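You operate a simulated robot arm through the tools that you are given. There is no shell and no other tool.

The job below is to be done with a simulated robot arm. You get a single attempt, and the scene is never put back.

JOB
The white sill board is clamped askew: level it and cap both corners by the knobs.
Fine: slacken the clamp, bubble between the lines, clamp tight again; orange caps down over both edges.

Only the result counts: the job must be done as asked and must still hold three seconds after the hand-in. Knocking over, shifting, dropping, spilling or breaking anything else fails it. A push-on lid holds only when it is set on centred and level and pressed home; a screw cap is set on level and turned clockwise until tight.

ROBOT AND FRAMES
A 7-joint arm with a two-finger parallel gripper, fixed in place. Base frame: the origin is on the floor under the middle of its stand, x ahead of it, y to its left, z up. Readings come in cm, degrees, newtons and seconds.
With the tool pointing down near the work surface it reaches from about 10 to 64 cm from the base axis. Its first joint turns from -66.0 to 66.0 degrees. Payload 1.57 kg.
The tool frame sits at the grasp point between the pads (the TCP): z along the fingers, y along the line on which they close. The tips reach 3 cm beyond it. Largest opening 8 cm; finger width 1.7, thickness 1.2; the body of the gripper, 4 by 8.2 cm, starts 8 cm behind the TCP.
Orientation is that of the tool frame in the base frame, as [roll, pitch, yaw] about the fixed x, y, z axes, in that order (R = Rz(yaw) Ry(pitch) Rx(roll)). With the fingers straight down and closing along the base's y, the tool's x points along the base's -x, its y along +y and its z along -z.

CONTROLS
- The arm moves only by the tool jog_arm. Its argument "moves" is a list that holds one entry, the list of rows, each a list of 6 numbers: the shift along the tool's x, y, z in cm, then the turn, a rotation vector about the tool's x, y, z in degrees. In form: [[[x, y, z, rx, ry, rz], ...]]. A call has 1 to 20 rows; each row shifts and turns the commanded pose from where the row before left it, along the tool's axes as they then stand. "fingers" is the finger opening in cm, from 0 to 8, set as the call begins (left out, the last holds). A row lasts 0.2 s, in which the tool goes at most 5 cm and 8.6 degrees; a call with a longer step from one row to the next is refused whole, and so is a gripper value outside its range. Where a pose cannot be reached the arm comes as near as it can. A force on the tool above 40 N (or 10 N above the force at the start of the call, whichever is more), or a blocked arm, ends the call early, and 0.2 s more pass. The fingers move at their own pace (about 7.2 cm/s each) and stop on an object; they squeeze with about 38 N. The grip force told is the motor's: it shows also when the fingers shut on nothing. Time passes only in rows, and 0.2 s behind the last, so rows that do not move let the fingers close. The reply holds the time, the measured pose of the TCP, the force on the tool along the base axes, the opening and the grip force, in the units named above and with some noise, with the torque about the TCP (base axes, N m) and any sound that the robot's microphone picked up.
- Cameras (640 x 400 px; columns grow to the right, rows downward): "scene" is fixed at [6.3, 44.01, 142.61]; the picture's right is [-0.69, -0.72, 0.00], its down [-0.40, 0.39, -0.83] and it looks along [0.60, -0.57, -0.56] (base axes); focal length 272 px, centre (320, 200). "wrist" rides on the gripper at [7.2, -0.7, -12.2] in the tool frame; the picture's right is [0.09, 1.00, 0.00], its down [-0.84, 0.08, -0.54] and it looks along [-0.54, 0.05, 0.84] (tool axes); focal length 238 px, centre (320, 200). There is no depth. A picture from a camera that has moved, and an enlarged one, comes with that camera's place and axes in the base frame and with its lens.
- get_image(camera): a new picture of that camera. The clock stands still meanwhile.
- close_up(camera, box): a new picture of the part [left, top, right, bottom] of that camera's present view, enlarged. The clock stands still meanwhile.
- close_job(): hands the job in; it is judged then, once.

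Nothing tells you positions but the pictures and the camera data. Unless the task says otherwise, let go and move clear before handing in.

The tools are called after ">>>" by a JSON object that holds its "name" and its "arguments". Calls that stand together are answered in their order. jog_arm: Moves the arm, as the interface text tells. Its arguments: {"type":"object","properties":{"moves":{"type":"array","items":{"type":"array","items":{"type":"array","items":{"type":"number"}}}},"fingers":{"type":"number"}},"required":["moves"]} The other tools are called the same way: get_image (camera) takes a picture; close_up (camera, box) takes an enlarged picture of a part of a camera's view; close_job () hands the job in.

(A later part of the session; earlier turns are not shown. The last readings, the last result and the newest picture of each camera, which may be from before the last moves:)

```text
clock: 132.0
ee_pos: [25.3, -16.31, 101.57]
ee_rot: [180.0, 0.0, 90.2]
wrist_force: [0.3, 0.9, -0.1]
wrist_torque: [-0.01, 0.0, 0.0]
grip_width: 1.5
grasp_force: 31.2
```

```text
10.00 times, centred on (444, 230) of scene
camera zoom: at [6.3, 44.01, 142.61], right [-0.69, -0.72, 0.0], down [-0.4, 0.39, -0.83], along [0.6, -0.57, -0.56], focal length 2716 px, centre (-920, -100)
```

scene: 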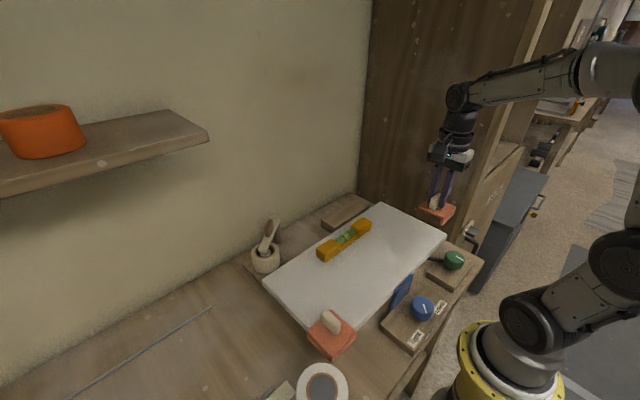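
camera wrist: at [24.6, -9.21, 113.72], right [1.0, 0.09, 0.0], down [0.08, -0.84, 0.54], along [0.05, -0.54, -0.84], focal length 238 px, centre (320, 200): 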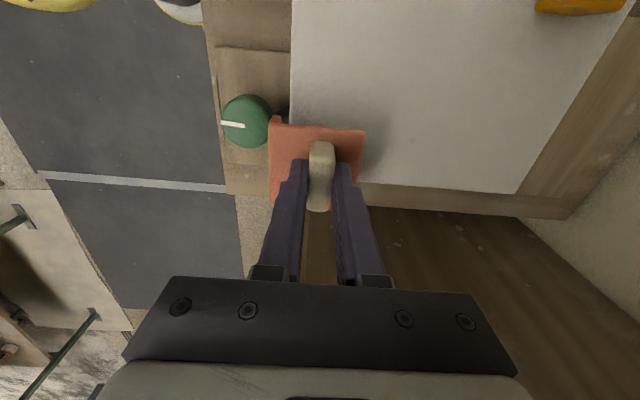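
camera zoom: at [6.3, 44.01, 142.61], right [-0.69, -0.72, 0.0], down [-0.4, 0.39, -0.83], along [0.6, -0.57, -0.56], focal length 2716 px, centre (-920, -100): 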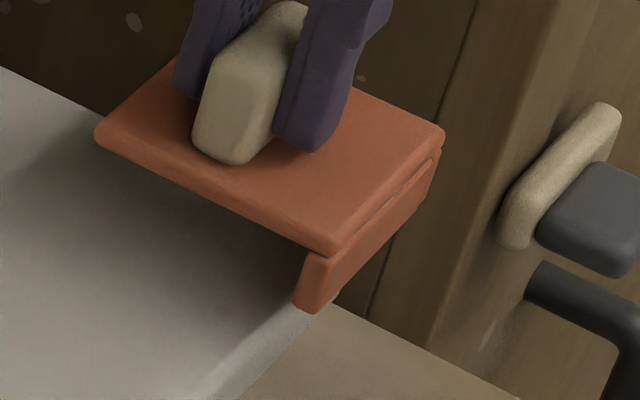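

>>> {"name": "jog_arm", "arguments": {"moves": [[[-0.1, 0.05, 0, 0, 0, 0], [0, 0, 0.4, 0, 0, 0], [0, 0, 0.4, 0, 0, 0], [0, 0, 0.4, 0, 0, 0], [0, 0, 0.3, 0, 0, 0], [0, 0, 0.3, 0, 0, 0], [0, 0, 0, 0, 0, 0]]]}}

>>> {"name": "close_up", "arguments": {"camera": "wrist", "box": [240, 90, 400, 190]}}

>>> {"name": "close_up", "arguments": {"camera": "scene", "box": [416, 215, 472, 255]}}

```text
clock: 133.6
ee_pos: [25.17, -16.45, 99.72]
ee_rot: [180.0, 0.0, 90.1]
wrist_force: [0.2, 0.0, -0.3]
wrist_torque: [0.04, 0.01, 0.0]
grip_width: 1.48
grasp_force: 31.1
```

```text
4.00 times, centred on (320, 140) of wrist
camera zoom: at [24.65, -9.35, 111.86], right [1.0, 0.09, 0.0], down [0.08, -0.84, 0.54], along [0.05, -0.54, -0.84], focal length 953 px, centre (320, 440)
```

zoom: 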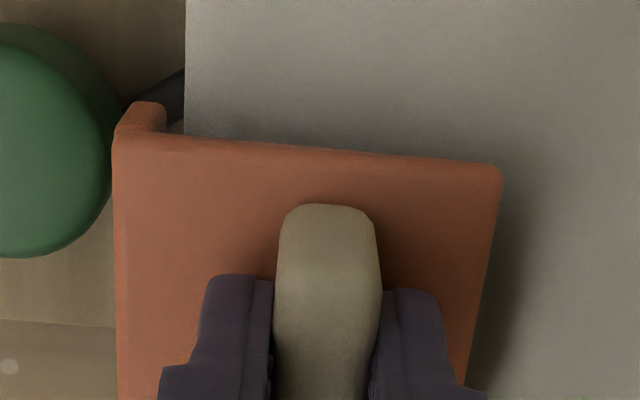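

```text
10.00 times, centred on (444, 235) of scene
camera zoom: at [6.3, 44.01, 142.61], right [-0.69, -0.72, 0.0], down [-0.4, 0.39, -0.83], along [0.6, -0.57, -0.56], focal length 2716 px, centre (-920, -150)
```

zoom: 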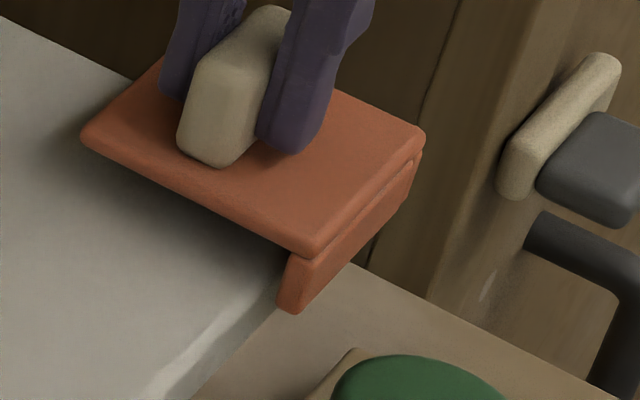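

The near wall has visible clearance to the board edge and there is no contact force. Continuing down.

>>> {"name": "jog_arm", "arguments": {"moves": [[[0, 0, 0.25, 0, 0, 0], [0, 0, 0.25, 0, 0, 0], [0, 0, 0.2, 0, 0, 0], [0, 0, 0.15, 0, 0, 0], [0, 0, 0.1, 0, 0, 0], [0, 0, 0, 0, 0, 0]]]}}

>>> {"name": "close_up", "arguments": {"camera": "wrist", "box": [240, 90, 400, 190]}}

>>> {"name": "close_up", "arguments": {"camera": "scene", "box": [416, 215, 472, 255]}}

```text
clock: 135.0
ee_pos: [25.23, -16.45, 98.72]
ee_rot: [-180.0, 0.0, 90.1]
wrist_force: [0.4, -0.6, 0.0]
wrist_torque: [0.0, 0.02, -0.02]
grip_width: 1.49
grasp_force: 31.3
```

```text
4.00 times, centred on (320, 140) of wrist
camera zoom: at [24.66, -9.38, 110.93], right [1.0, 0.09, 0.0], down [0.08, -0.84, 0.54], along [0.05, -0.54, -0.84], focal length 953 px, centre (320, 440)
```

zoom: 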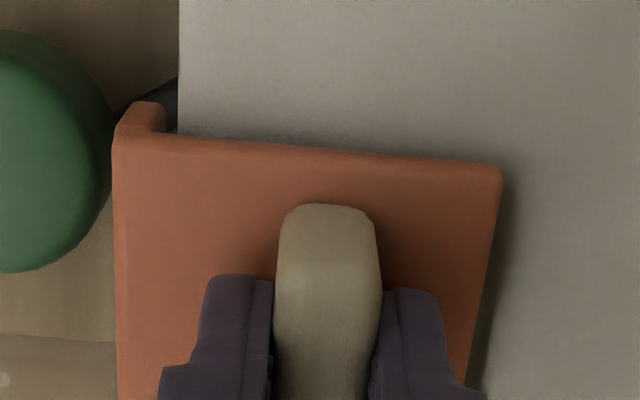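

```text
10.00 times, centred on (444, 235) of scene
camera zoom: at [6.3, 44.01, 142.61], right [-0.69, -0.72, 0.0], down [-0.4, 0.39, -0.83], along [0.6, -0.57, -0.56], focal length 2716 px, centre (-920, -150)
```

zoom: 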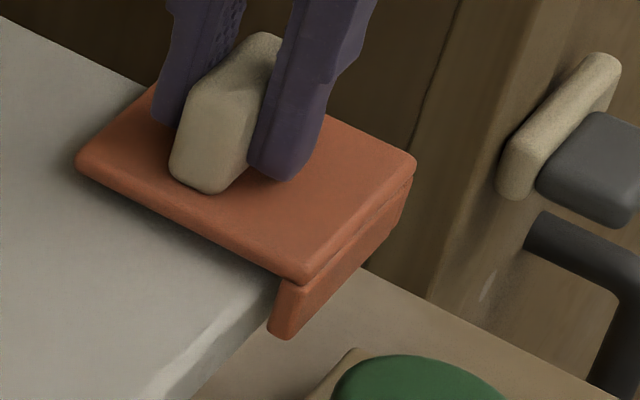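

>>> {"name": "jog_arm", "arguments": {"moves": [[[0, 0, 0.1, 0, 0, 0], [0, 0, 0.1, 0, 0, 0], [0, 0, 0, 0, 0, 0]]]}}

>>> {"name": "jog_arm", "arguments": {"moves": [[[0, 0, 0.07, 0, 0, 0], [0, 0, 0.07, 0, 0, 0], [0, 0, 0, 0, 0, 0]]]}}

```text
clock: 135.8
ee_pos: [25.15, -16.46, 98.56]
ee_rot: [-180.0, 0.0, 90.1]
wrist_force: [-0.9, 0.4, -0.3]
wrist_torque: [-0.02, 0.0, 0.02]
grip_width: 1.47
grasp_force: 30.6
```

```text
clock: 136.6
ee_pos: [25.22, -16.5, 98.51]
ee_rot: [180.0, 0.1, 90.1]
wrist_force: [0.3, -0.8, -0.6]
wrist_torque: [0.0, 0.0, -0.02]
grip_width: 1.48
grasp_force: 31.6
```

>>> {"name": "jog_arm", "arguments": {"moves": [[[0, 0, 0.07, 0, 0, 0], [0, 0, 0.07, 0, 0, 0], [0, 0, 0, 0, 0, 0]]]}}

>>> {"name": "close_up", "arguments": {"camera": "scene", "box": [416, 220, 464, 255]}}

```text
clock: 137.4
ee_pos: [25.28, -16.54, 98.33]
ee_rot: [180.0, 0.0, 90.1]
wrist_force: [-0.2, -0.1, 0.2]
wrist_torque: [0.05, 0.05, 0.02]
grip_width: 1.49
grasp_force: 31.1
```

```text
11.43 times, centred on (440, 238) of scene
camera zoom: at [6.3, 44.01, 142.61], right [-0.69, -0.72, 0.0], down [-0.4, 0.39, -0.83], along [0.6, -0.57, -0.56], focal length 3104 px, centre (-1051, -229)
```

zoom: 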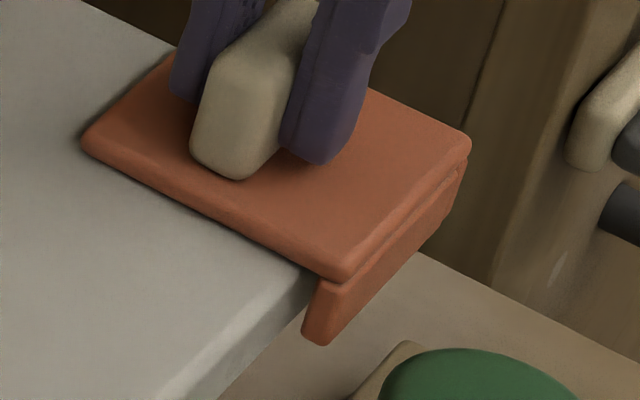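

>>> {"name": "jog_arm", "arguments": {"moves": [[[0, 0, 0.06, 0, 0, 0], [0, 0, 0.06, 0, 0, 0], [0, 0, 0, 0, 0, 0]]]}}

>>> {"name": "close_up", "arguments": {"camera": "scene", "box": [428, 232, 460, 252]}}

```text
clock: 138.2
ee_pos: [25.18, -16.57, 98.3]
ee_rot: [179.9, 0.0, 90.1]
wrist_force: [-2.3, 1.7, 14.8]
wrist_torque: [0.26, 0.14, -0.01]
grip_width: 1.49
grasp_force: 31.3
```

```text
16.00 times, centred on (444, 242) of scene
camera zoom: at [6.28, 44.02, 142.61], right [-0.69, -0.72, 0.0], down [-0.4, 0.39, -0.83], along [0.6, -0.57, -0.56], focal length 4346 px, centre (-1664, -472)
```

zoom: 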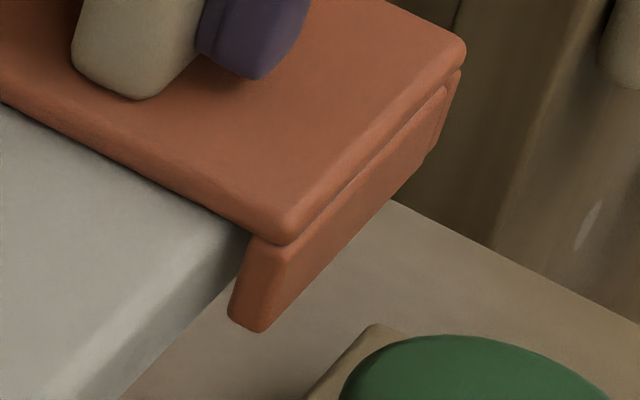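

The lid has met the board top at the same height as cap 1. Pressing home, then unloading.

>>> {"name": "jog_arm", "arguments": {"moves": [[[0, 0, 0.05, 0, 0, 0], [0, 0, 0.04, 0, 0, 0], [0, 0, 0, 0, 0, 0]]]}}

>>> {"name": "jog_arm", "arguments": {"moves": [[[0, 0, -0.07, 0, 0, 0], [0, 0, -0.08, 0, 0, 0], [0, 0, 0, 0, 0, 0]]]}}

```text
clock: 139.0
ee_pos: [25.32, -16.51, 98.18]
ee_rot: [179.9, 0.2, 90.1]
wrist_force: [-2.1, 0.8, 21.6]
wrist_torque: [0.11, 0.18, -0.02]
grip_width: 1.5
grasp_force: 30.7
```

```text
clock: 139.8
ee_pos: [25.18, -16.35, 98.34]
ee_rot: [-179.9, -0.1, 90.0]
wrist_force: [2.4, -0.4, 4.0]
wrist_torque: [-0.18, -0.13, 0.06]
grip_width: 1.52
grasp_force: 31.0
```

>>> {"name": "jog_arm", "arguments": {"moves": [[[0, 0, 0, 0, 0, 0], [0, 0, 0, 0, 0, 0], [0, 0, 0, 0, 0, 0]]], "fingers": 3.0}}

>>> {"name": "close_up", "arguments": {"camera": "wrist", "box": [240, 90, 400, 190]}}

>>> {"name": "close_up", "arguments": {"camera": "scene", "box": [416, 220, 464, 255]}}

```text
clock: 140.6
ee_pos: [25.22, -16.47, 98.27]
ee_rot: [180.0, 0.0, 90.2]
wrist_force: [0.5, -1.0, -0.1]
wrist_torque: [-0.01, 0.02, -0.03]
grip_width: 2.99
grasp_force: 0.2
```

```text
4.00 times, centred on (320, 140) of wrist
camera zoom: at [24.65, -9.35, 110.48], right [1.0, 0.09, 0.0], down [0.08, -0.84, 0.54], along [0.05, -0.54, -0.84], focal length 953 px, centre (320, 440)
```

zoom: 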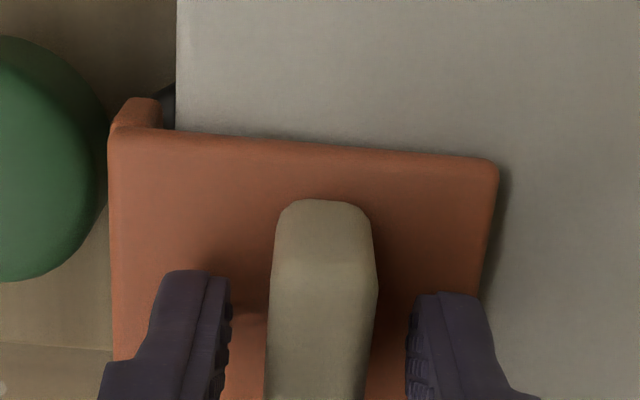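

```text
11.43 times, centred on (440, 238) of scene
camera zoom: at [6.3, 44.01, 142.61], right [-0.69, -0.72, 0.0], down [-0.4, 0.39, -0.83], along [0.6, -0.57, -0.56], focal length 3104 px, centre (-1051, -229)
```

zoom: 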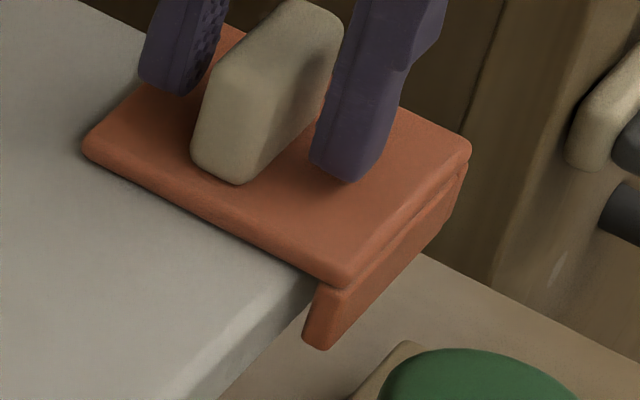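

>>> {"name": "close_up", "arguments": {"camera": "wrist", "box": [260, 105, 300, 130]}}

>>> {"name": "close_up", "arguments": {"camera": "scene", "box": [428, 232, 460, 252]}}

```text
16.00 times, centred on (280, 118) of wrist
camera zoom: at [24.65, -9.35, 110.48], right [1.0, 0.09, 0.0], down [0.08, -0.84, 0.54], along [0.05, -0.54, -0.84], focal length 3814 px, centre (960, 1520)
```

zoom: 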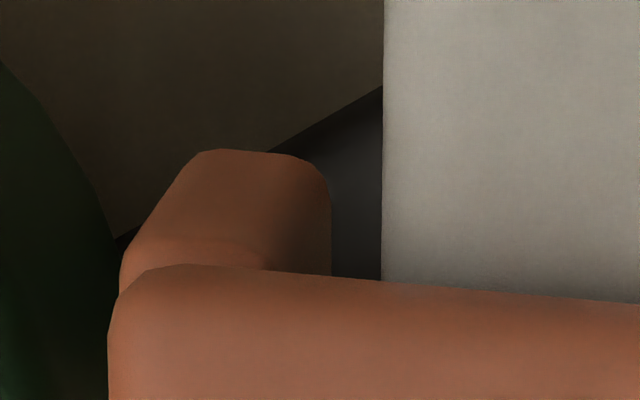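

```text
16.00 times, centred on (444, 242) of scene
camera zoom: at [6.3, 44.01, 142.61], right [-0.69, -0.72, 0.0], down [-0.4, 0.39, -0.83], along [0.6, -0.57, -0.56], focal length 4346 px, centre (-1664, -472)
```

zoom: 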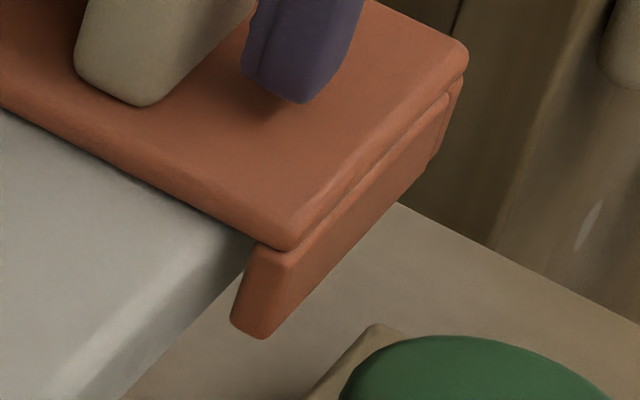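

Cap 2 rests with about 0.2 cm of clearance at the near edge, similar to how it sat on its batten, and it did not move when released. Lifting away.

>>> {"name": "jog_arm", "arguments": {"moves": [[[0, 0, -0.5, 0, 0, 0], [0, 0, -1.5, 0, 0, 0], [0, 0, -3.0, 0, 0, 0], [0, 0, -3.5, 0, 0, 0], [0, 0, 0, 0, 0, 0]]]}}

>>> {"name": "get_image", "arguments": {"camera": "wrist"}}

>>> {"name": "close_up", "arguments": {"camera": "wrist", "box": [255, 70, 383, 170]}}

>>> {"name": "close_up", "arguments": {"camera": "scene", "box": [416, 215, 472, 255]}}

>>> {"name": "close_up", "arguments": {"camera": "scene", "box": [330, 220, 370, 245]}}

```text
clock: 141.8
ee_pos: [25.19, -16.27, 106.7]
ee_rot: [180.0, -0.1, 90.1]
wrist_force: [-0.7, 0.6, -0.3]
wrist_torque: [-0.01, -0.05, 0.0]
grip_width: 3.01
grasp_force: 0.0
```

```text
taken
camera wrist: at [24.66, -9.18, 118.97], right [1.0, 0.09, 0.0], down [0.08, -0.84, 0.54], along [0.05, -0.54, -0.84], focal length 238 px, centre (320, 200)
```

wrist: 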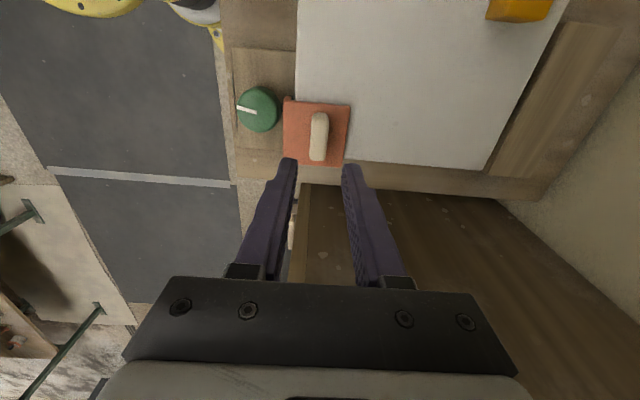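

```text
4.00 times, centred on (319, 120) of wrist
camera zoom: at [24.66, -9.18, 118.97], right [1.0, 0.09, 0.0], down [0.08, -0.84, 0.54], along [0.05, -0.54, -0.84], focal length 953 px, centre (324, 520)
```

zoom: 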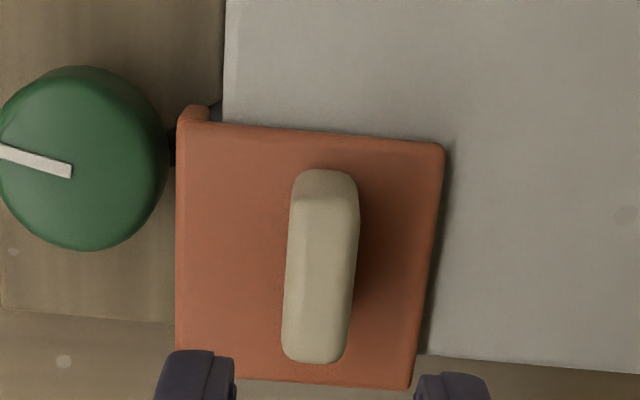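

```text
10.00 times, centred on (444, 235) of scene
camera zoom: at [6.3, 44.01, 142.61], right [-0.69, -0.72, 0.0], down [-0.4, 0.39, -0.83], along [0.6, -0.57, -0.56], focal length 2716 px, centre (-920, -150)
```

zoom: 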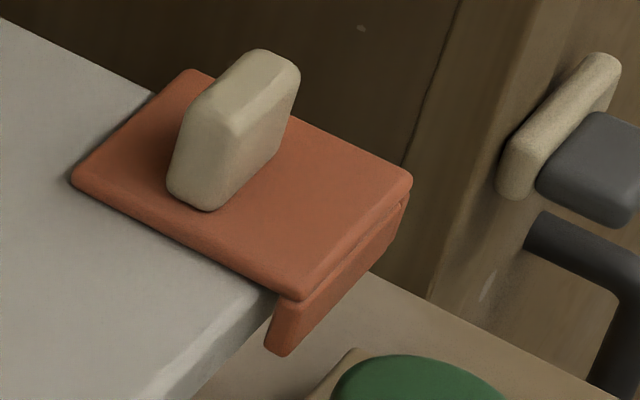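

```text
16.00 times, centred on (350, 232) of scene
camera zoom: at [6.3, 44.01, 142.61], right [-0.69, -0.72, 0.0], down [-0.4, 0.39, -0.83], along [0.6, -0.57, -0.56], focal length 4346 px, centre (-160, -320)
```

zoom: 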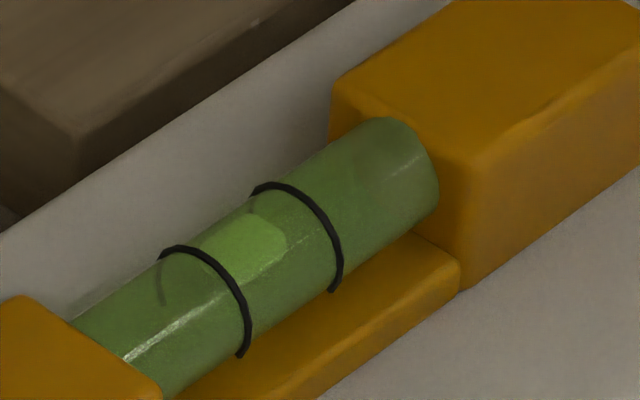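

Cap 2 is seated. The bubble still sits between the lines but looks shifted slightly, so I'll check it square-on again.

>>> {"name": "jog_arm", "arguments": {"moves": [[[2.7, 0.26, 0.35, 0, 0, 0], [2.7, 0.26, 0.35, 0, 0, 0], [2.7, 0.26, 0.35, 0, 0, 0], [2.7, 0.26, 0.35, 0, 0, 0], [2.7, 0.26, 0.35, 0, 0, 0], [2.7, 0.26, 0.35, 0, 0, 0], [2.9, 0.26, 0.35, 0, 0, 0], [0, 0, 0, 0, 0, -8.18], [0, 0, 0, 0, 0, -8.18], [0, 0, 0, 0, 0, -8.18], [0, 0, 0, 0, 0, -8.18], [0, 0, 0, 0, 0, -8.18], [0, 0, 0, 0, 0, -8.18], [0, 0, 0, 0, 0, -8.18], [0, 0, 0, 0, 0, -8.18], [0, 0, 0, 0, 0, -8.18], [0, 0, 0, 0, 0, -8.18], [0, 0, 0, 0, 0, -8.1], [0, 0, 0, 0, 0, 0]]], "fingers": 6.0}}

>>> {"name": "get_image", "arguments": {"camera": "wrist"}}

>>> {"name": "close_up", "arguments": {"camera": "wrist", "box": [270, 220, 342, 265]}}

>>> {"name": "close_up", "arguments": {"camera": "scene", "box": [425, 240, 481, 275]}}

```text
clock: 145.8
ee_pos: [27.09, 2.58, 104.25]
ee_rot: [180.0, -0.1, -179.8]
wrist_force: [0.4, 0.0, 0.4]
wrist_torque: [0.0, 0.02, -0.03]
grip_width: 5.99
grasp_force: 0.1
```

```text
taken
camera wrist: at [19.92, 1.9, 116.48], right [-0.09, 1.0, 0.0], down [0.84, 0.08, 0.54], along [0.54, 0.05, -0.84], focal length 238 px, centre (320, 200)
```

wrist: 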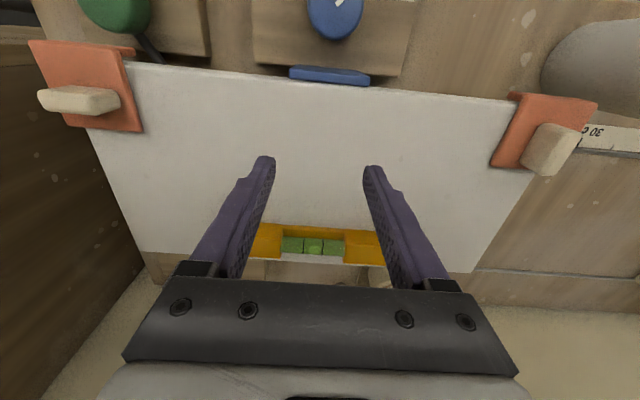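

```text
8.89 times, centred on (306, 242) of wrist
camera zoom: at [19.92, 1.9, 116.48], right [-0.09, 1.0, 0.0], down [0.84, 0.08, 0.54], along [0.54, 0.05, -0.84], focal length 2119 px, centre (444, -178)
```

zoom: 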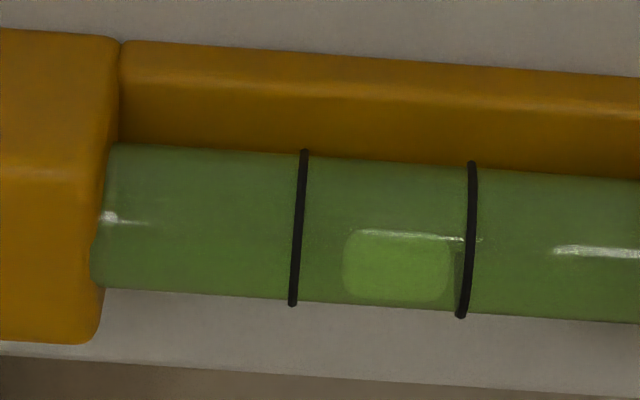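

```text
11.43 times, centred on (453, 258) of scene
camera zoom: at [6.3, 44.01, 142.61], right [-0.69, -0.72, 0.0], down [-0.4, 0.39, -0.83], along [0.6, -0.57, -0.56], focal length 3104 px, centre (-1200, -457)
```

zoom: 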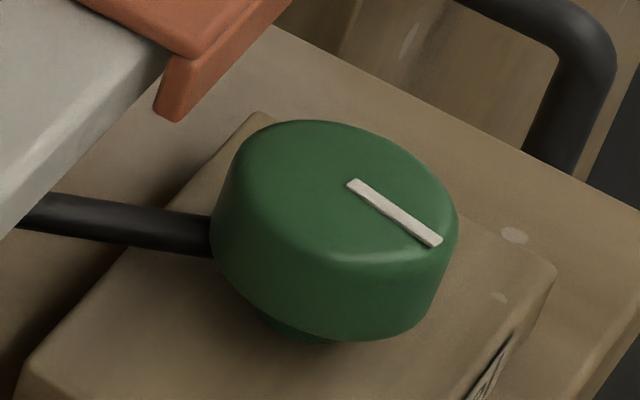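

The bubble is still inside the lines, but it has moved about 0.1 of the spacing toward +y since the cap pressing. I'll wait a few seconds to see whether it drifts.

>>> {"name": "jog_arm", "arguments": {"moves": [[[0, 0, 0, 0, 0, 0], [0, 0, 0, 0, 0, 0], [0, 0, 0, 0, 0, 0], [0, 0, 0, 0, 0, 0], [0, 0, 0, 0, 0, 0], [0, 0, 0, 0, 0, 0], [0, 0, 0, 0, 0, 0], [0, 0, 0, 0, 0, 0], [0, 0, 0, 0, 0, 0], [0, 0, 0, 0, 0, 0], [0, 0, 0, 0, 0, 0], [0, 0, 0, 0, 0, 0], [0, 0, 0, 0, 0, 0], [0, 0, 0, 0, 0, 0], [0, 0, 0, 0, 0, 0], [0, 0, 0, 0, 0, 0], [0, 0, 0, 0, 0, 0], [0, 0, 0, 0, 0, 0], [0, 0, 0, 0, 0, 0], [0, 0, 0, 0, 0, 0]]]}}

>>> {"name": "close_up", "arguments": {"camera": "wrist", "box": [270, 220, 342, 265]}}

>>> {"name": "close_up", "arguments": {"camera": "wrist", "box": [20, 30, 164, 140]}}

>>> {"name": "close_up", "arguments": {"camera": "wrist", "box": [470, 80, 614, 190]}}

>>> {"name": "close_up", "arguments": {"camera": "scene", "box": [384, 270, 448, 320]}}

```text
clock: 150.0
ee_pos: [27.06, 2.57, 104.34]
ee_rot: [179.9, 0.0, -180.0]
wrist_force: [-0.5, 0.1, -1.1]
wrist_torque: [-0.03, 0.03, 0.01]
grip_width: 6.01
grasp_force: 0.1
```

```text
8.89 times, centred on (306, 242) of wrist
camera zoom: at [19.92, 1.91, 116.48], right [-0.09, 1.0, 0.0], down [0.84, 0.08, 0.54], along [0.54, 0.05, -0.84], focal length 2119 px, centre (444, -178)
```

zoom: 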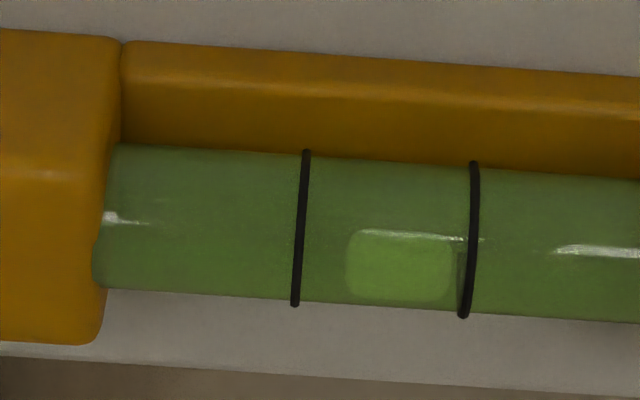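

```text
3.64 times, centred on (92, 85) of wrist
camera zoom: at [19.92, 1.91, 116.48], right [-0.09, 1.0, 0.0], down [0.84, 0.08, 0.54], along [0.54, 0.05, -0.84], focal length 867 px, centre (1149, 618)
```

zoom: 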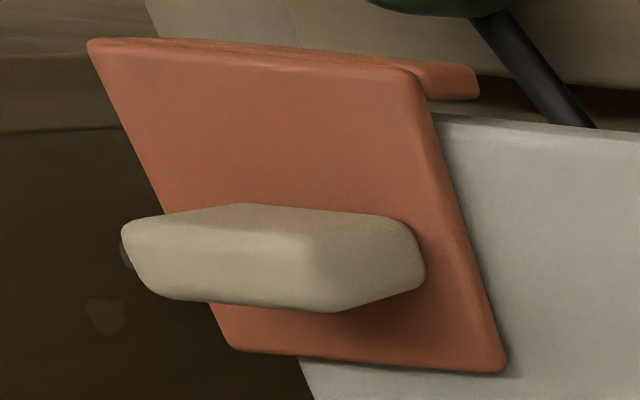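

```text
3.64 times, centred on (542, 135) of wrist
camera zoom: at [19.92, 1.91, 116.48], right [-0.09, 1.0, 0.0], down [0.84, 0.08, 0.54], along [0.54, 0.05, -0.84], focal length 867 px, centre (-487, 436)
```

zoom: 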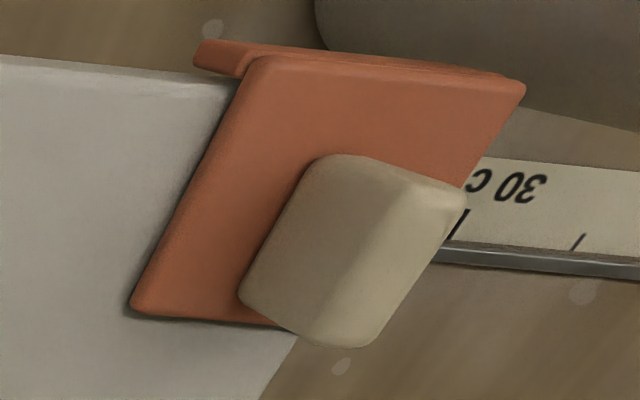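

```text
8.00 times, centred on (416, 295) of scene
camera zoom: at [6.3, 44.01, 142.61], right [-0.69, -0.72, 0.0], down [-0.4, 0.39, -0.83], along [0.6, -0.57, -0.56], focal length 2173 px, centre (-448, -560)
```

zoom: 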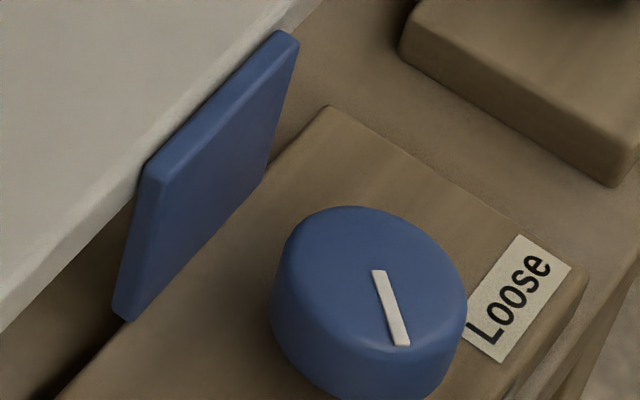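

The bubble is stable but close to the right line (0.105 of the spacing off). For a safer margin I'll re-level: slacken the clamp, turn Level about 15° counter-clockwise, and clamp again. First, the blue knob.

>>> {"name": "jog_arm", "arguments": {"moves": [[[2.54, 0.09, 0, 0, 0, 0], [2.54, 0.09, 0, 0, 0, 0], [2.54, 0.09, 0, 0, 0, 0], [2.55, 0.08, 0, 0, 0, 0], [0, 0, 0, 0, 0, 7.5], [0, 0, 0, 0, 0, 7.5], [0, 0, 0, 0, 0, 7.5], [0, 0, 0, 0, 0, 7.5], [0, 0, 0, 0, 0, 7.5], [0, 0, 0, 0, 0, 7.5], [0, 0, 2, 0, 0, 0], [0, 0, 2, 0, 0, 0], [0, 0, 2, 0, 0, 0], [0, 0, 0, 0, 0, 0]]], "fingers": 6.6}}

>>> {"name": "close_up", "arguments": {"camera": "wrist", "box": [230, 90, 410, 200]}}

```text
clock: 153.0
ee_pos: [16.87, 3.04, 98.16]
ee_rot: [-179.9, 0.0, 135.0]
wrist_force: [-0.8, 0.5, 0.6]
wrist_torque: [-0.04, 0.0, -0.02]
grip_width: 6.6
grasp_force: 0.1
```

```text
3.56 times, centred on (320, 145) of wrist
camera zoom: at [11.4, 7.62, 110.37], right [0.64, 0.77, 0.0], down [0.65, -0.54, 0.54], along [0.42, -0.35, -0.84], focal length 848 px, centre (320, 396)
```

zoom: 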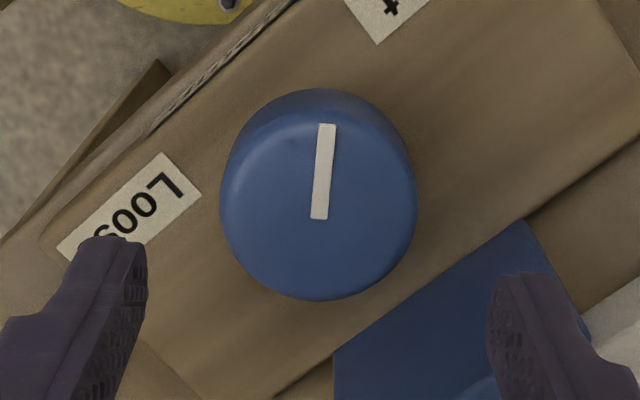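

>>> {"name": "jog_arm", "arguments": {"moves": [[[0, -0.09, 1.5, 0, 0, 0], [0, 0, 1.5, 0, 0, 0], [0, 0, 1.5, 0, 0, 0], [0, 0, 1.0, 0, 0, 0], [0, 0, 0.75, 0, 0, 0], [0, 0, 0, 0, 0, 0]]]}}

>>> {"name": "jog_arm", "arguments": {"moves": [[[0, 0, 0, 0, 0, 0], [0, 0, 0, 0, 0, 0], [0, 0, 0, 0, 0, 0], [0, 0, 0, 0, 0, -5], [0, 0, 0, 0, 0, -5], [0, 0, 0, 0, 0, -5], [0, 0, 0, 0, 0, -5], [0, 0, 0, 0, 0, -5], [0, 0, 0, 0, 0, -5], [0, 0, 0, 0, 0, -5], [0, 0, 0, 0, 0, -5]]], "fingers": 4.0}}

>>> {"name": "close_up", "arguments": {"camera": "wrist", "box": [230, 100, 410, 225]}}

```text
clock: 154.4
ee_pos: [16.79, 2.76, 91.88]
ee_rot: [-180.0, 0.0, 135.0]
wrist_force: [0.0, 0.8, -0.4]
wrist_torque: [-0.04, 0.04, -0.01]
grip_width: 6.6
grasp_force: 0.1
```

```text
clock: 156.8
ee_pos: [16.92, 3.04, 91.89]
ee_rot: [-180.0, 0.1, 175.1]
wrist_force: [11.9, 19.6, 2.4]
wrist_torque: [0.92, 0.31, 0.01]
grip_width: 4.71
grasp_force: 45.1
```

```text
3.20 times, centred on (320, 162) of wrist
camera zoom: at [9.79, 2.87, 104.21], right [-0.01, 1.0, 0.0], down [0.84, 0.01, 0.55], along [0.55, 0.0, -0.84], focal length 763 px, centre (320, 320)
```

zoom: 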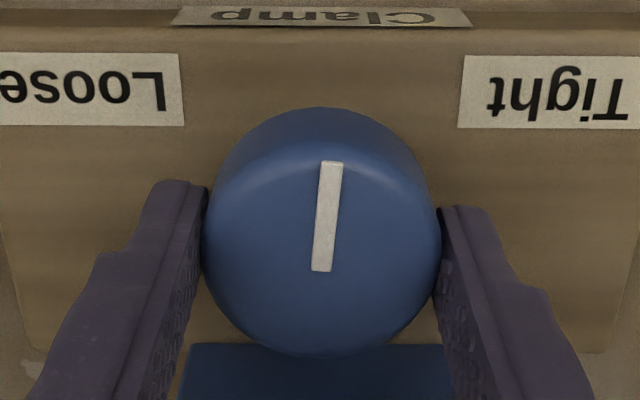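

>>> {"name": "jog_arm", "arguments": {"moves": [[[-0.044, 0.074, 0, 0, 0, -5], [0, 0, 0, 0, 0, -5], [0, 0, 0, 0, 0, -5], [0, 0, 0, 0, 0, -5], [0, 0, 0, 0, 0, -5], [0, 0, 0, 0, 0, -5], [0, 0, 0, 0, 0, -5], [0, 0, 0, 0, 0, -5], [0, 0, 0, 0, 0, -5], [0, 0, 0, 0, 0, -3]]]}}

>>> {"name": "close_up", "arguments": {"camera": "wrist", "box": [200, 100, 410, 240]}}

```text
clock: 159.0
ee_pos: [17.03, 3.01, 92.05]
ee_rot: [-179.9, 0.1, -138.1]
wrist_force: [-1.0, 4.9, 1.7]
wrist_torque: [0.02, 0.27, 0.06]
grip_width: 4.69
grasp_force: 44.9
stopped in row 10: the force on the tool passed its limit at 41 N (the readings are from after the stop); the commanded pose is now the measured one
```

```text
2.86 times, centred on (305, 170) of wrist
camera zoom: at [12.11, -2.32, 104.22], right [-0.73, 0.68, 0.0], down [0.57, 0.62, 0.54], along [0.37, 0.4, -0.84], focal length 681 px, centre (363, 286)
```

zoom: 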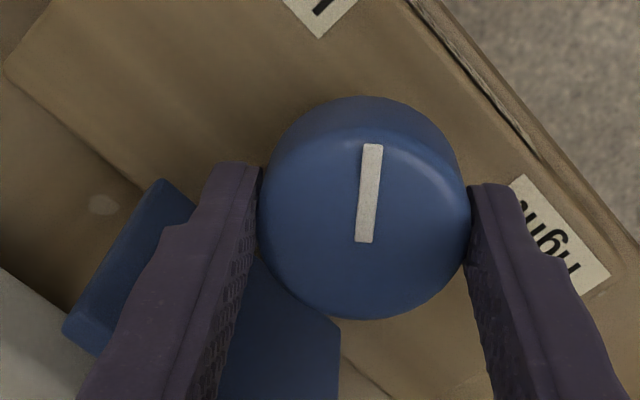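

The knob is at about 222°, so the clamp is slack (the jaw has backed off). I'll release and lift, then go to the green knob.

>>> {"name": "jog_arm", "arguments": {"moves": [[[0, 0, 0, 0, 0, 0], [0, 0, 0, 0, 0, 0], [0, 0, -0.5, 0, 0, 0], [0, 0, -1.5, 0, 0, 0], [0, 0, -3.0, 0, 0, 0], [0, 0, -3.5, 0, 0, 0], [0, 0, -3.5, 0, 0, 0], [0, 0, 0, 0, 0, 8.0], [0, 0, 0, 0, 0, 8.0], [0, 0, 0, 0, 0, 8.0], [0, 0, 0, 0, 0, 8.0], [0, 0, 0, 0, 0, 8.0], [0, 0, 0, 0, 0, 0]]], "fingers": 5.4}}

>>> {"name": "get_image", "arguments": {"camera": "wrist"}}

>>> {"name": "close_up", "arguments": {"camera": "scene", "box": [330, 220, 370, 245]}}

>>> {"name": "close_up", "arguments": {"camera": "scene", "box": [384, 270, 448, 320]}}

```text
clock: 161.8
ee_pos: [17.06, 3.14, 104.01]
ee_rot: [-180.0, 0.1, -178.1]
wrist_force: [-0.4, 0.4, 0.3]
wrist_torque: [0.0, 0.01, 0.01]
grip_width: 5.41
grasp_force: 0.0
```

```text
taken
camera wrist: at [9.87, 2.1, 116.18], right [-0.12, 0.99, 0.0], down [0.83, 0.1, 0.54], along [0.54, 0.07, -0.84], focal length 238 px, centre (320, 200)
```

wrist: 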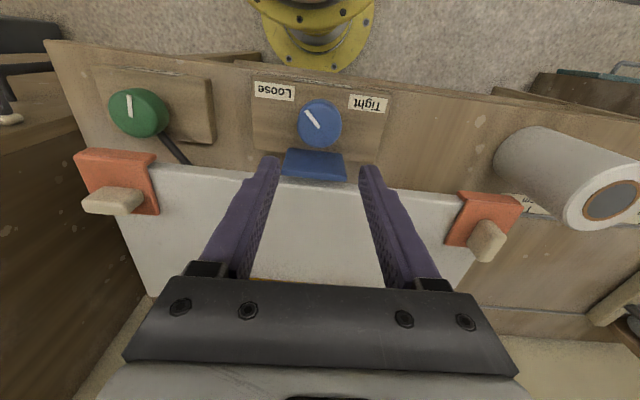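

```text
16.00 times, centred on (350, 232) of scene
camera zoom: at [6.3, 44.01, 142.61], right [-0.69, -0.72, 0.0], down [-0.4, 0.39, -0.83], along [0.6, -0.57, -0.56], focal length 4346 px, centre (-160, -320)
```

zoom: 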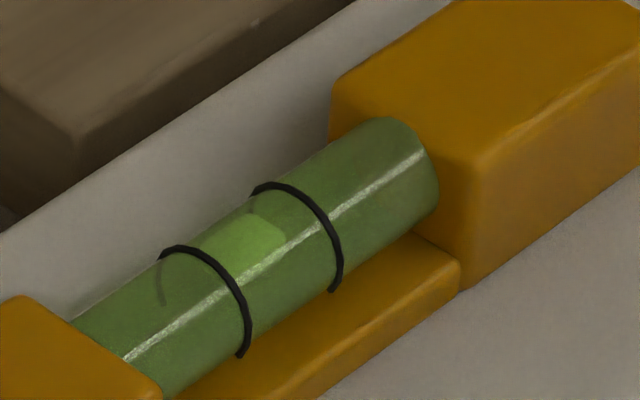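

```text
8.00 times, centred on (416, 295) of scene
camera zoom: at [6.3, 44.01, 142.61], right [-0.69, -0.72, 0.0], down [-0.4, 0.39, -0.83], along [0.6, -0.57, -0.56], focal length 2173 px, centre (-448, -560)
```

zoom: 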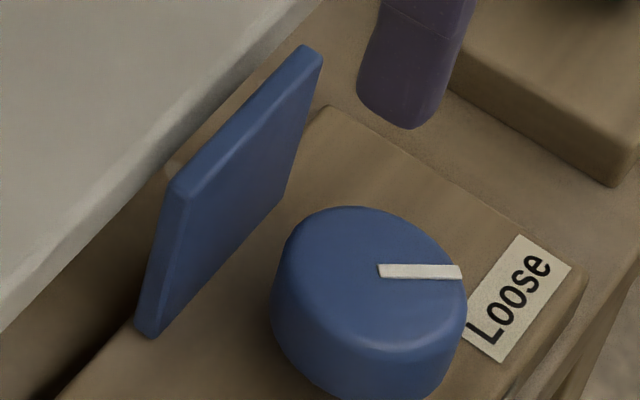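

>>> {"name": "jog_arm", "arguments": {"moves": [[[-0.082, -2.731, 0, 0, 0, 0], [-0.082, -2.731, 0, 0, 0, 0], [-0.082, -2.731, 0, 0, 0, 0], [-0.082, -2.731, 0, 0, 0, 0], [-0.082, -2.731, 0, 0, 0, 0], [-0.082, -2.731, 0, 0, 0, 0], [-0.082, -2.731, 0, 0, 0, 0], [0, 0, 2, 0, 0, 0], [0, 0, 2, 0, 0, 0], [0, 0, 2, 0, 0, 0], [0, 0, 0, 0, 0, 0]]], "fingers": 6.6}}

>>> {"name": "close_up", "arguments": {"camera": "wrist", "box": [230, 90, 410, 200]}}

```text
clock: 164.2
ee_pos: [18.15, -16.08, 98.01]
ee_rot: [-180.0, 0.1, -178.0]
wrist_force: [0.6, 0.6, 0.1]
wrist_torque: [0.03, 0.03, -0.04]
grip_width: 6.63
grasp_force: 0.0
```

```text
3.56 times, centred on (320, 145) of wrist
camera zoom: at [11.1, -17.08, 110.22], right [-0.13, 0.99, 0.0], down [0.83, 0.11, 0.54], along [0.54, 0.07, -0.84], focal length 848 px, centre (320, 396)
```

zoom: 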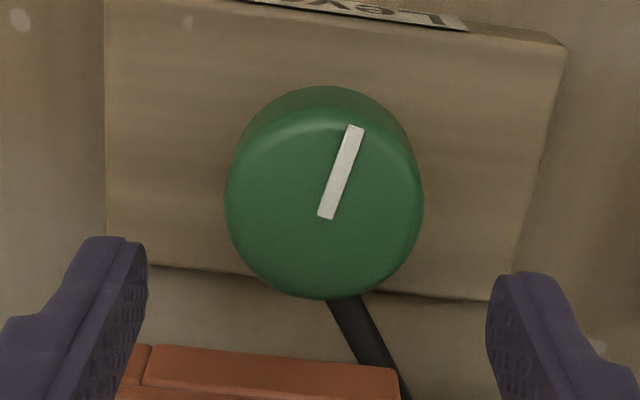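

>>> {"name": "jog_arm", "arguments": {"moves": [[[0.06, 0.04, 1.5, 0, 0, 0], [0, 0, 1.5, 0, 0, 0], [0, 0, 1.5, 0, 0, 0], [0, 0, 1.0, 0, 0, 0], [0, 0, 0.6, 0, 0, 0], [0, 0, 0, 0, 0, 0]]]}}

>>> {"name": "jog_arm", "arguments": {"moves": [[[0, 0, 0, 0, 0, 0], [0, 0, 0, 0, 0, 0], [0, 0, 0, 0, 0, 0], [0, 0, 0, 0, 0, -4], [0, 0, 0, 0, 0, -4], [0, 0, 0, 0, 0, -4], [0, 0, 0, 0, 0, 0]]], "fingers": 4.0}}

>>> {"name": "close_up", "arguments": {"camera": "scene", "box": [330, 220, 370, 245]}}

>>> {"name": "close_up", "arguments": {"camera": "wrist", "box": [250, 120, 394, 220]}}

```text
clock: 165.6
ee_pos: [18.01, -16.0, 91.89]
ee_rot: [179.8, 0.1, -178.0]
wrist_force: [-0.1, -0.9, 0.8]
wrist_torque: [0.0, -0.01, 0.04]
grip_width: 6.61
grasp_force: 0.0
```

```text
clock: 167.2
ee_pos: [18.13, -15.99, 91.87]
ee_rot: [-180.0, 0.0, -165.9]
wrist_force: [-7.7, -15.5, -16.4]
wrist_torque: [-0.49, -0.05, -0.03]
grip_width: 4.75
grasp_force: 44.9
```

```text
16.00 times, centred on (350, 232) of scene
camera zoom: at [6.29, 43.96, 142.63], right [-0.69, -0.72, 0.0], down [-0.4, 0.39, -0.83], along [0.6, -0.57, -0.56], focal length 4346 px, centre (-160, -320)
```

zoom: 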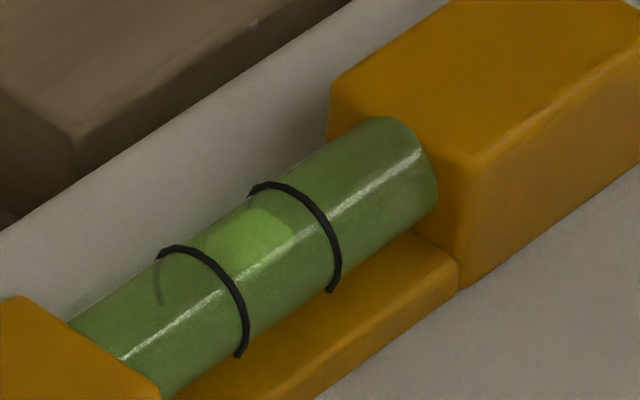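

```text
4.00 times, centred on (322, 170) of wrist
camera zoom: at [11.33, -18.49, 104.11], right [-0.33, 0.94, 0.0], down [0.79, 0.28, 0.54], along [0.51, 0.18, -0.84], focal length 953 px, centre (312, 320)
```

zoom: 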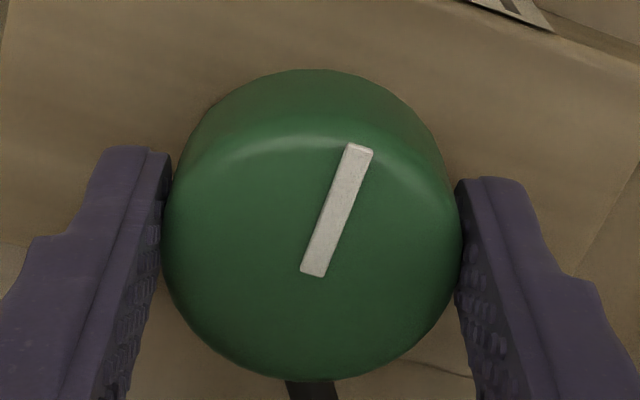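

The bubble has moved to the expected centre position. I'll release and verify square-on.

>>> {"name": "jog_arm", "arguments": {"moves": [[[0, 0, 0, 0, 0, 0], [0, 0, 0, 0, 0, 0], [0, 0, -0.5, 0, 0, 0], [0, 0, -1.5, 0, 0, 0], [0, 0, -3.0, 0, 0, 0], [0, 0, -3.5, 0, 0, 0], [0, 0, -3.5, 0, 0, 0], [0, 0, 0, 0, 0, 7.1], [0, 0, 0, 0, 0, 7.0], [-1.28, 2.67, 0, 0, 0, 0], [-1.28, 2.67, 0, 0, 0, 0], [-1.28, 2.67, 0, 0, 0, 0], [-1.28, 2.67, 0, 0, 0, 0], [-1.28, 2.67, 0, 0, 0, 0], [-1.28, 2.67, 0, 0, 0, 0], [-1.28, 2.67, 0, 0, 0, 0], [0, 0, 0, 0, 0, 0]]], "fingers": 5.6}}

>>> {"name": "close_up", "arguments": {"camera": "wrist", "box": [270, 220, 342, 265]}}

>>> {"name": "get_image", "arguments": {"camera": "wrist"}}

```text
clock: 170.8
ee_pos: [27.07, 2.85, 104.0]
ee_rot: [179.9, 0.0, -180.0]
wrist_force: [-0.1, -0.1, 0.9]
wrist_torque: [0.01, 0.01, 0.01]
grip_width: 5.6
grasp_force: 0.0
```

```text
8.89 times, centred on (306, 242) of wrist
camera zoom: at [19.91, 2.01, 116.12], right [-0.09, 1.0, 0.0], down [0.84, 0.07, 0.54], along [0.54, 0.05, -0.84], focal length 2119 px, centre (444, -178)
```

zoom: 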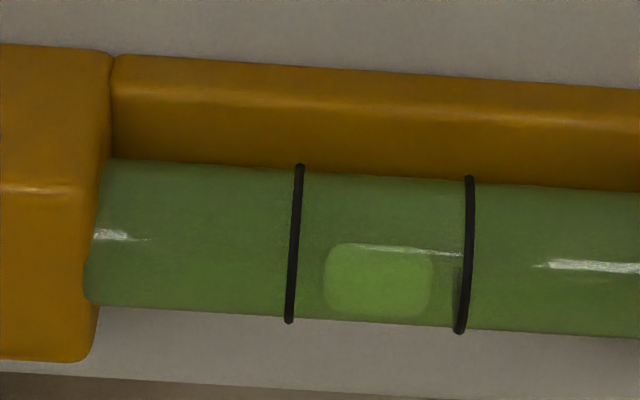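

```text
taken
camera wrist: at [19.91, 2.01, 116.12], right [-0.09, 1.0, 0.0], down [0.84, 0.07, 0.54], along [0.54, 0.05, -0.84], focal length 238 px, centre (320, 200)
```

wrist: 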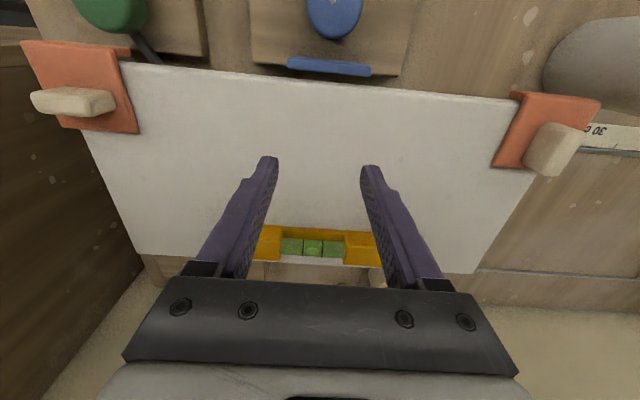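

The bubble is now exactly centred. Going back to the blue knob to clamp it tight again.

>>> {"name": "jog_arm", "arguments": {"moves": [[[2.54, 0.07, 0, 0, 0, 0], [2.54, 0.07, 0, 0, 0, 0], [2.54, 0.06, 0, 0, 0, 0], [2.54, 0.06, 0, 0, 0, 0], [0, 0, 0, 0, 0, -6.3], [0, 0, 0, 0, 0, -6.3], [0, 0, 0, 0, 0, -6.2], [0, 0, 0, 0, 0, -6.2], [0, 0, 2, 0, 0, 0], [0, 0, 2, 0, 0, 0], [0, 0, 2, 0, 0, 0], [0, 0, 0, 0, 0, 0]]], "fingers": 6.1}}

>>> {"name": "close_up", "arguments": {"camera": "wrist", "box": [230, 90, 410, 200]}}

```text
clock: 173.4
ee_pos: [16.88, 3.01, 97.87]
ee_rot: [180.0, 0.2, -155.2]
wrist_force: [0.0, -0.4, 0.7]
wrist_torque: [-0.02, -0.01, -0.01]
grip_width: 6.1
grasp_force: 0.1
```

```text
3.56 times, centred on (320, 145) of wrist
camera zoom: at [10.78, -0.68, 110.1], right [-0.5, 0.86, 0.0], down [0.73, 0.42, 0.54], along [0.47, 0.27, -0.84], focal length 848 px, centre (320, 396)
```

zoom: 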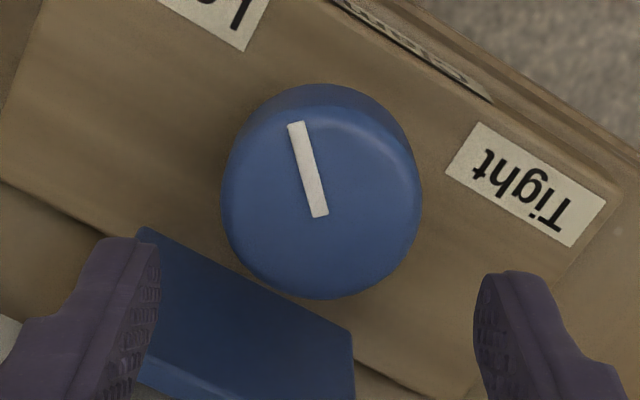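

>>> {"name": "jog_arm", "arguments": {"moves": [[[0.1, -0.02, 1.5, 0, 0, 0], [0, 0, 1.5, 0, 0, 0], [0, 0, 1.5, 0, 0, 0], [0, 0, 1.0, 0, 0, 0], [0, 0, 0.5, 0, 0, 0], [0, 0, 0, 0, 0, 0]]]}}

>>> {"name": "jog_arm", "arguments": {"moves": [[[0, 0, 0, 0, 0, 0], [0, 0, 0, 0, 0, 0], [0, 0, 0, 0, 0, 0], [0, 0, 0, 0, 0, 5], [0, 0, 0, 0, 0, 5], [0, 0, 0, 0, 0, 5], [0, 0, 0, 0, 0, 5], [0, 0, 0, 0, 0, 5], [0, 0, 0, 0, 0, 5], [0, 0, 0, 0, 0, 5]]], "fingers": 4.0}}

>>> {"name": "close_up", "arguments": {"camera": "wrist", "box": [230, 100, 410, 225]}}

```text
clock: 174.8
ee_pos: [16.83, 2.92, 91.92]
ee_rot: [180.0, 0.1, -155.1]
wrist_force: [0.3, 0.3, 0.0]
wrist_torque: [-0.01, 0.0, 0.02]
grip_width: 6.11
grasp_force: 0.1
```

```text
clock: 177.0
ee_pos: [17.02, 2.92, 91.92]
ee_rot: [179.8, 0.2, 169.8]
wrist_force: [0.8, 10.4, 0.5]
wrist_torque: [0.28, -0.1, 0.0]
grip_width: 4.84
grasp_force: 4.7
```

```text
3.20 times, centred on (320, 162) of wrist
camera zoom: at [9.8, 3.46, 104.08], right [0.09, 1.0, 0.0], down [0.84, -0.07, 0.55], along [0.54, -0.05, -0.84], focal length 763 px, centre (320, 320)
```

zoom: 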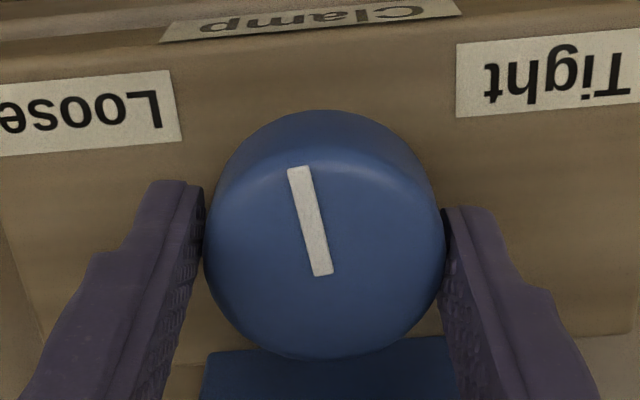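

>>> {"name": "jog_arm", "arguments": {"moves": [[[0, 0, 0, 0, 0, 0], [0, 0, 0, 0, 0, 0]]], "fingers": 3.5}}

```text
clock: 177.6
ee_pos: [16.98, 2.89, 91.91]
ee_rot: [179.9, 0.2, 169.9]
wrist_force: [2.3, 14.8, -3.8]
wrist_torque: [0.32, -0.15, -0.04]
grip_width: 4.87
grasp_force: 7.3
```

>>> {"name": "jog_arm", "arguments": {"moves": [[[0.014, 0.079, 0, 0, 0, 0], [0, 0, 0, 0, 0, 0], [0, 0, 0, 0, 0, 0]]]}}

>>> {"name": "close_up", "arguments": {"camera": "wrist", "box": [230, 100, 410, 225]}}

```text
clock: 178.4
ee_pos: [16.95, 2.97, 91.95]
ee_rot: [180.0, 0.1, 169.9]
wrist_force: [5.7, 11.5, 0.4]
wrist_torque: [0.3, -0.12, -0.03]
grip_width: 4.73
grasp_force: 38.2
```

```text
3.20 times, centred on (320, 162) of wrist
camera zoom: at [9.79, 3.51, 104.08], right [0.08, 1.0, 0.0], down [0.83, -0.07, 0.55], along [0.54, -0.04, -0.84], focal length 763 px, centre (320, 320)
```

zoom: 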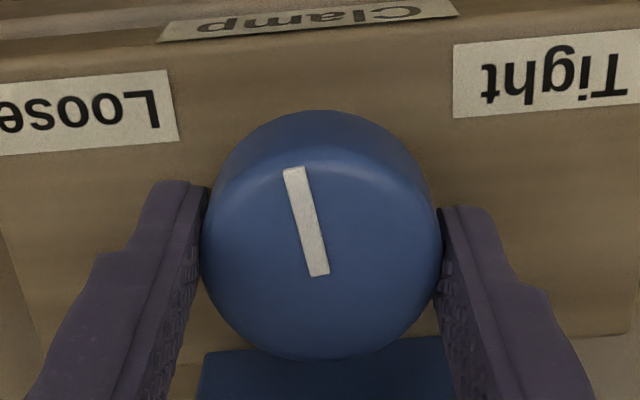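

>>> {"name": "jog_arm", "arguments": {"moves": [[[-0.021, 0.054, 0, 0, 0, 4], [0, 0, 0, 0, 0, 4], [0, 0, 0, 0, 0, 4], [0, 0, 0, 0, 0, 4], [0, 0, 0, 0, 0, 4], [0, 0, 0, 0, 0, 4], [0, 0, 0, 0, 0, 4], [0, 0, 0, 0, 0, 4]]]}}

>>> {"name": "close_up", "arguments": {"camera": "wrist", "box": [230, 100, 410, 225]}}

```text
clock: 180.2
ee_pos: [17.01, 3.14, 92.0]
ee_rot: [179.8, 0.1, 137.8]
wrist_force: [7.0, -15.7, 4.2]
wrist_torque: [-0.54, -1.09, 0.02]
grip_width: 4.73
grasp_force: 44.6
```

```text
3.20 times, centred on (320, 162) of wrist
camera zoom: at [11.2, 7.21, 104.1], right [0.6, 0.8, 0.0], down [0.67, -0.5, 0.54], along [0.44, -0.32, -0.84], focal length 763 px, centre (320, 320)
```

zoom: 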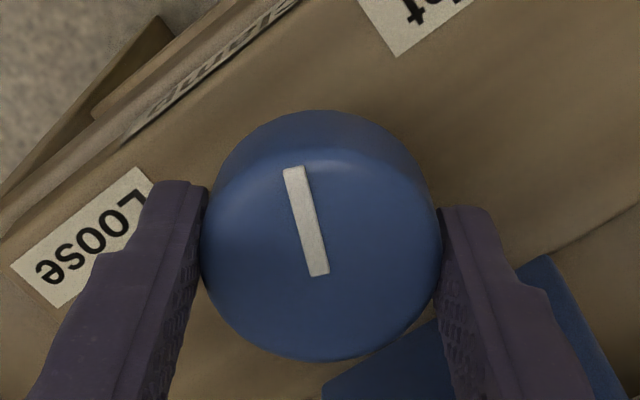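

>>> {"name": "jog_arm", "arguments": {"moves": [[[-0.048, -0.024, 0, 0, 0, 4], [0, 0, 0, 0, 0, 4], [0, 0, 0, 0, 0, 4], [0, 0, 0, 0, 0, 4], [0, 0, 0, 0, 0, 4], [0, 0, 0, 0, 0, 2], [0, 0, 0, 0, 0, 2]]]}}

>>> {"name": "close_up", "arguments": {"camera": "wrist", "box": [230, 100, 410, 225]}}

```text
clock: 181.8
ee_pos: [16.9, 2.9, 92.01]
ee_rot: [-180.0, 0.0, 113.9]
wrist_force: [2.0, 1.4, 1.7]
wrist_torque: [-0.16, -0.07, 0.97]
grip_width: 4.73
grasp_force: 45.0
```

```text
3.20 times, centred on (320, 162) of wrist
camera zoom: at [13.47, 9.17, 104.15], right [0.87, 0.49, 0.0], down [0.41, -0.73, 0.54], along [0.27, -0.47, -0.84], focal length 763 px, centre (320, 320)
```

zoom: 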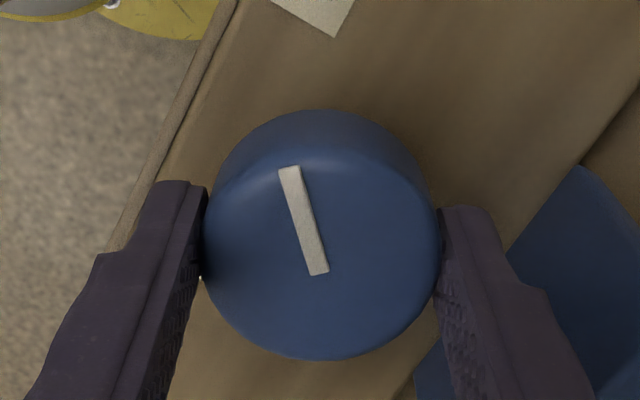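

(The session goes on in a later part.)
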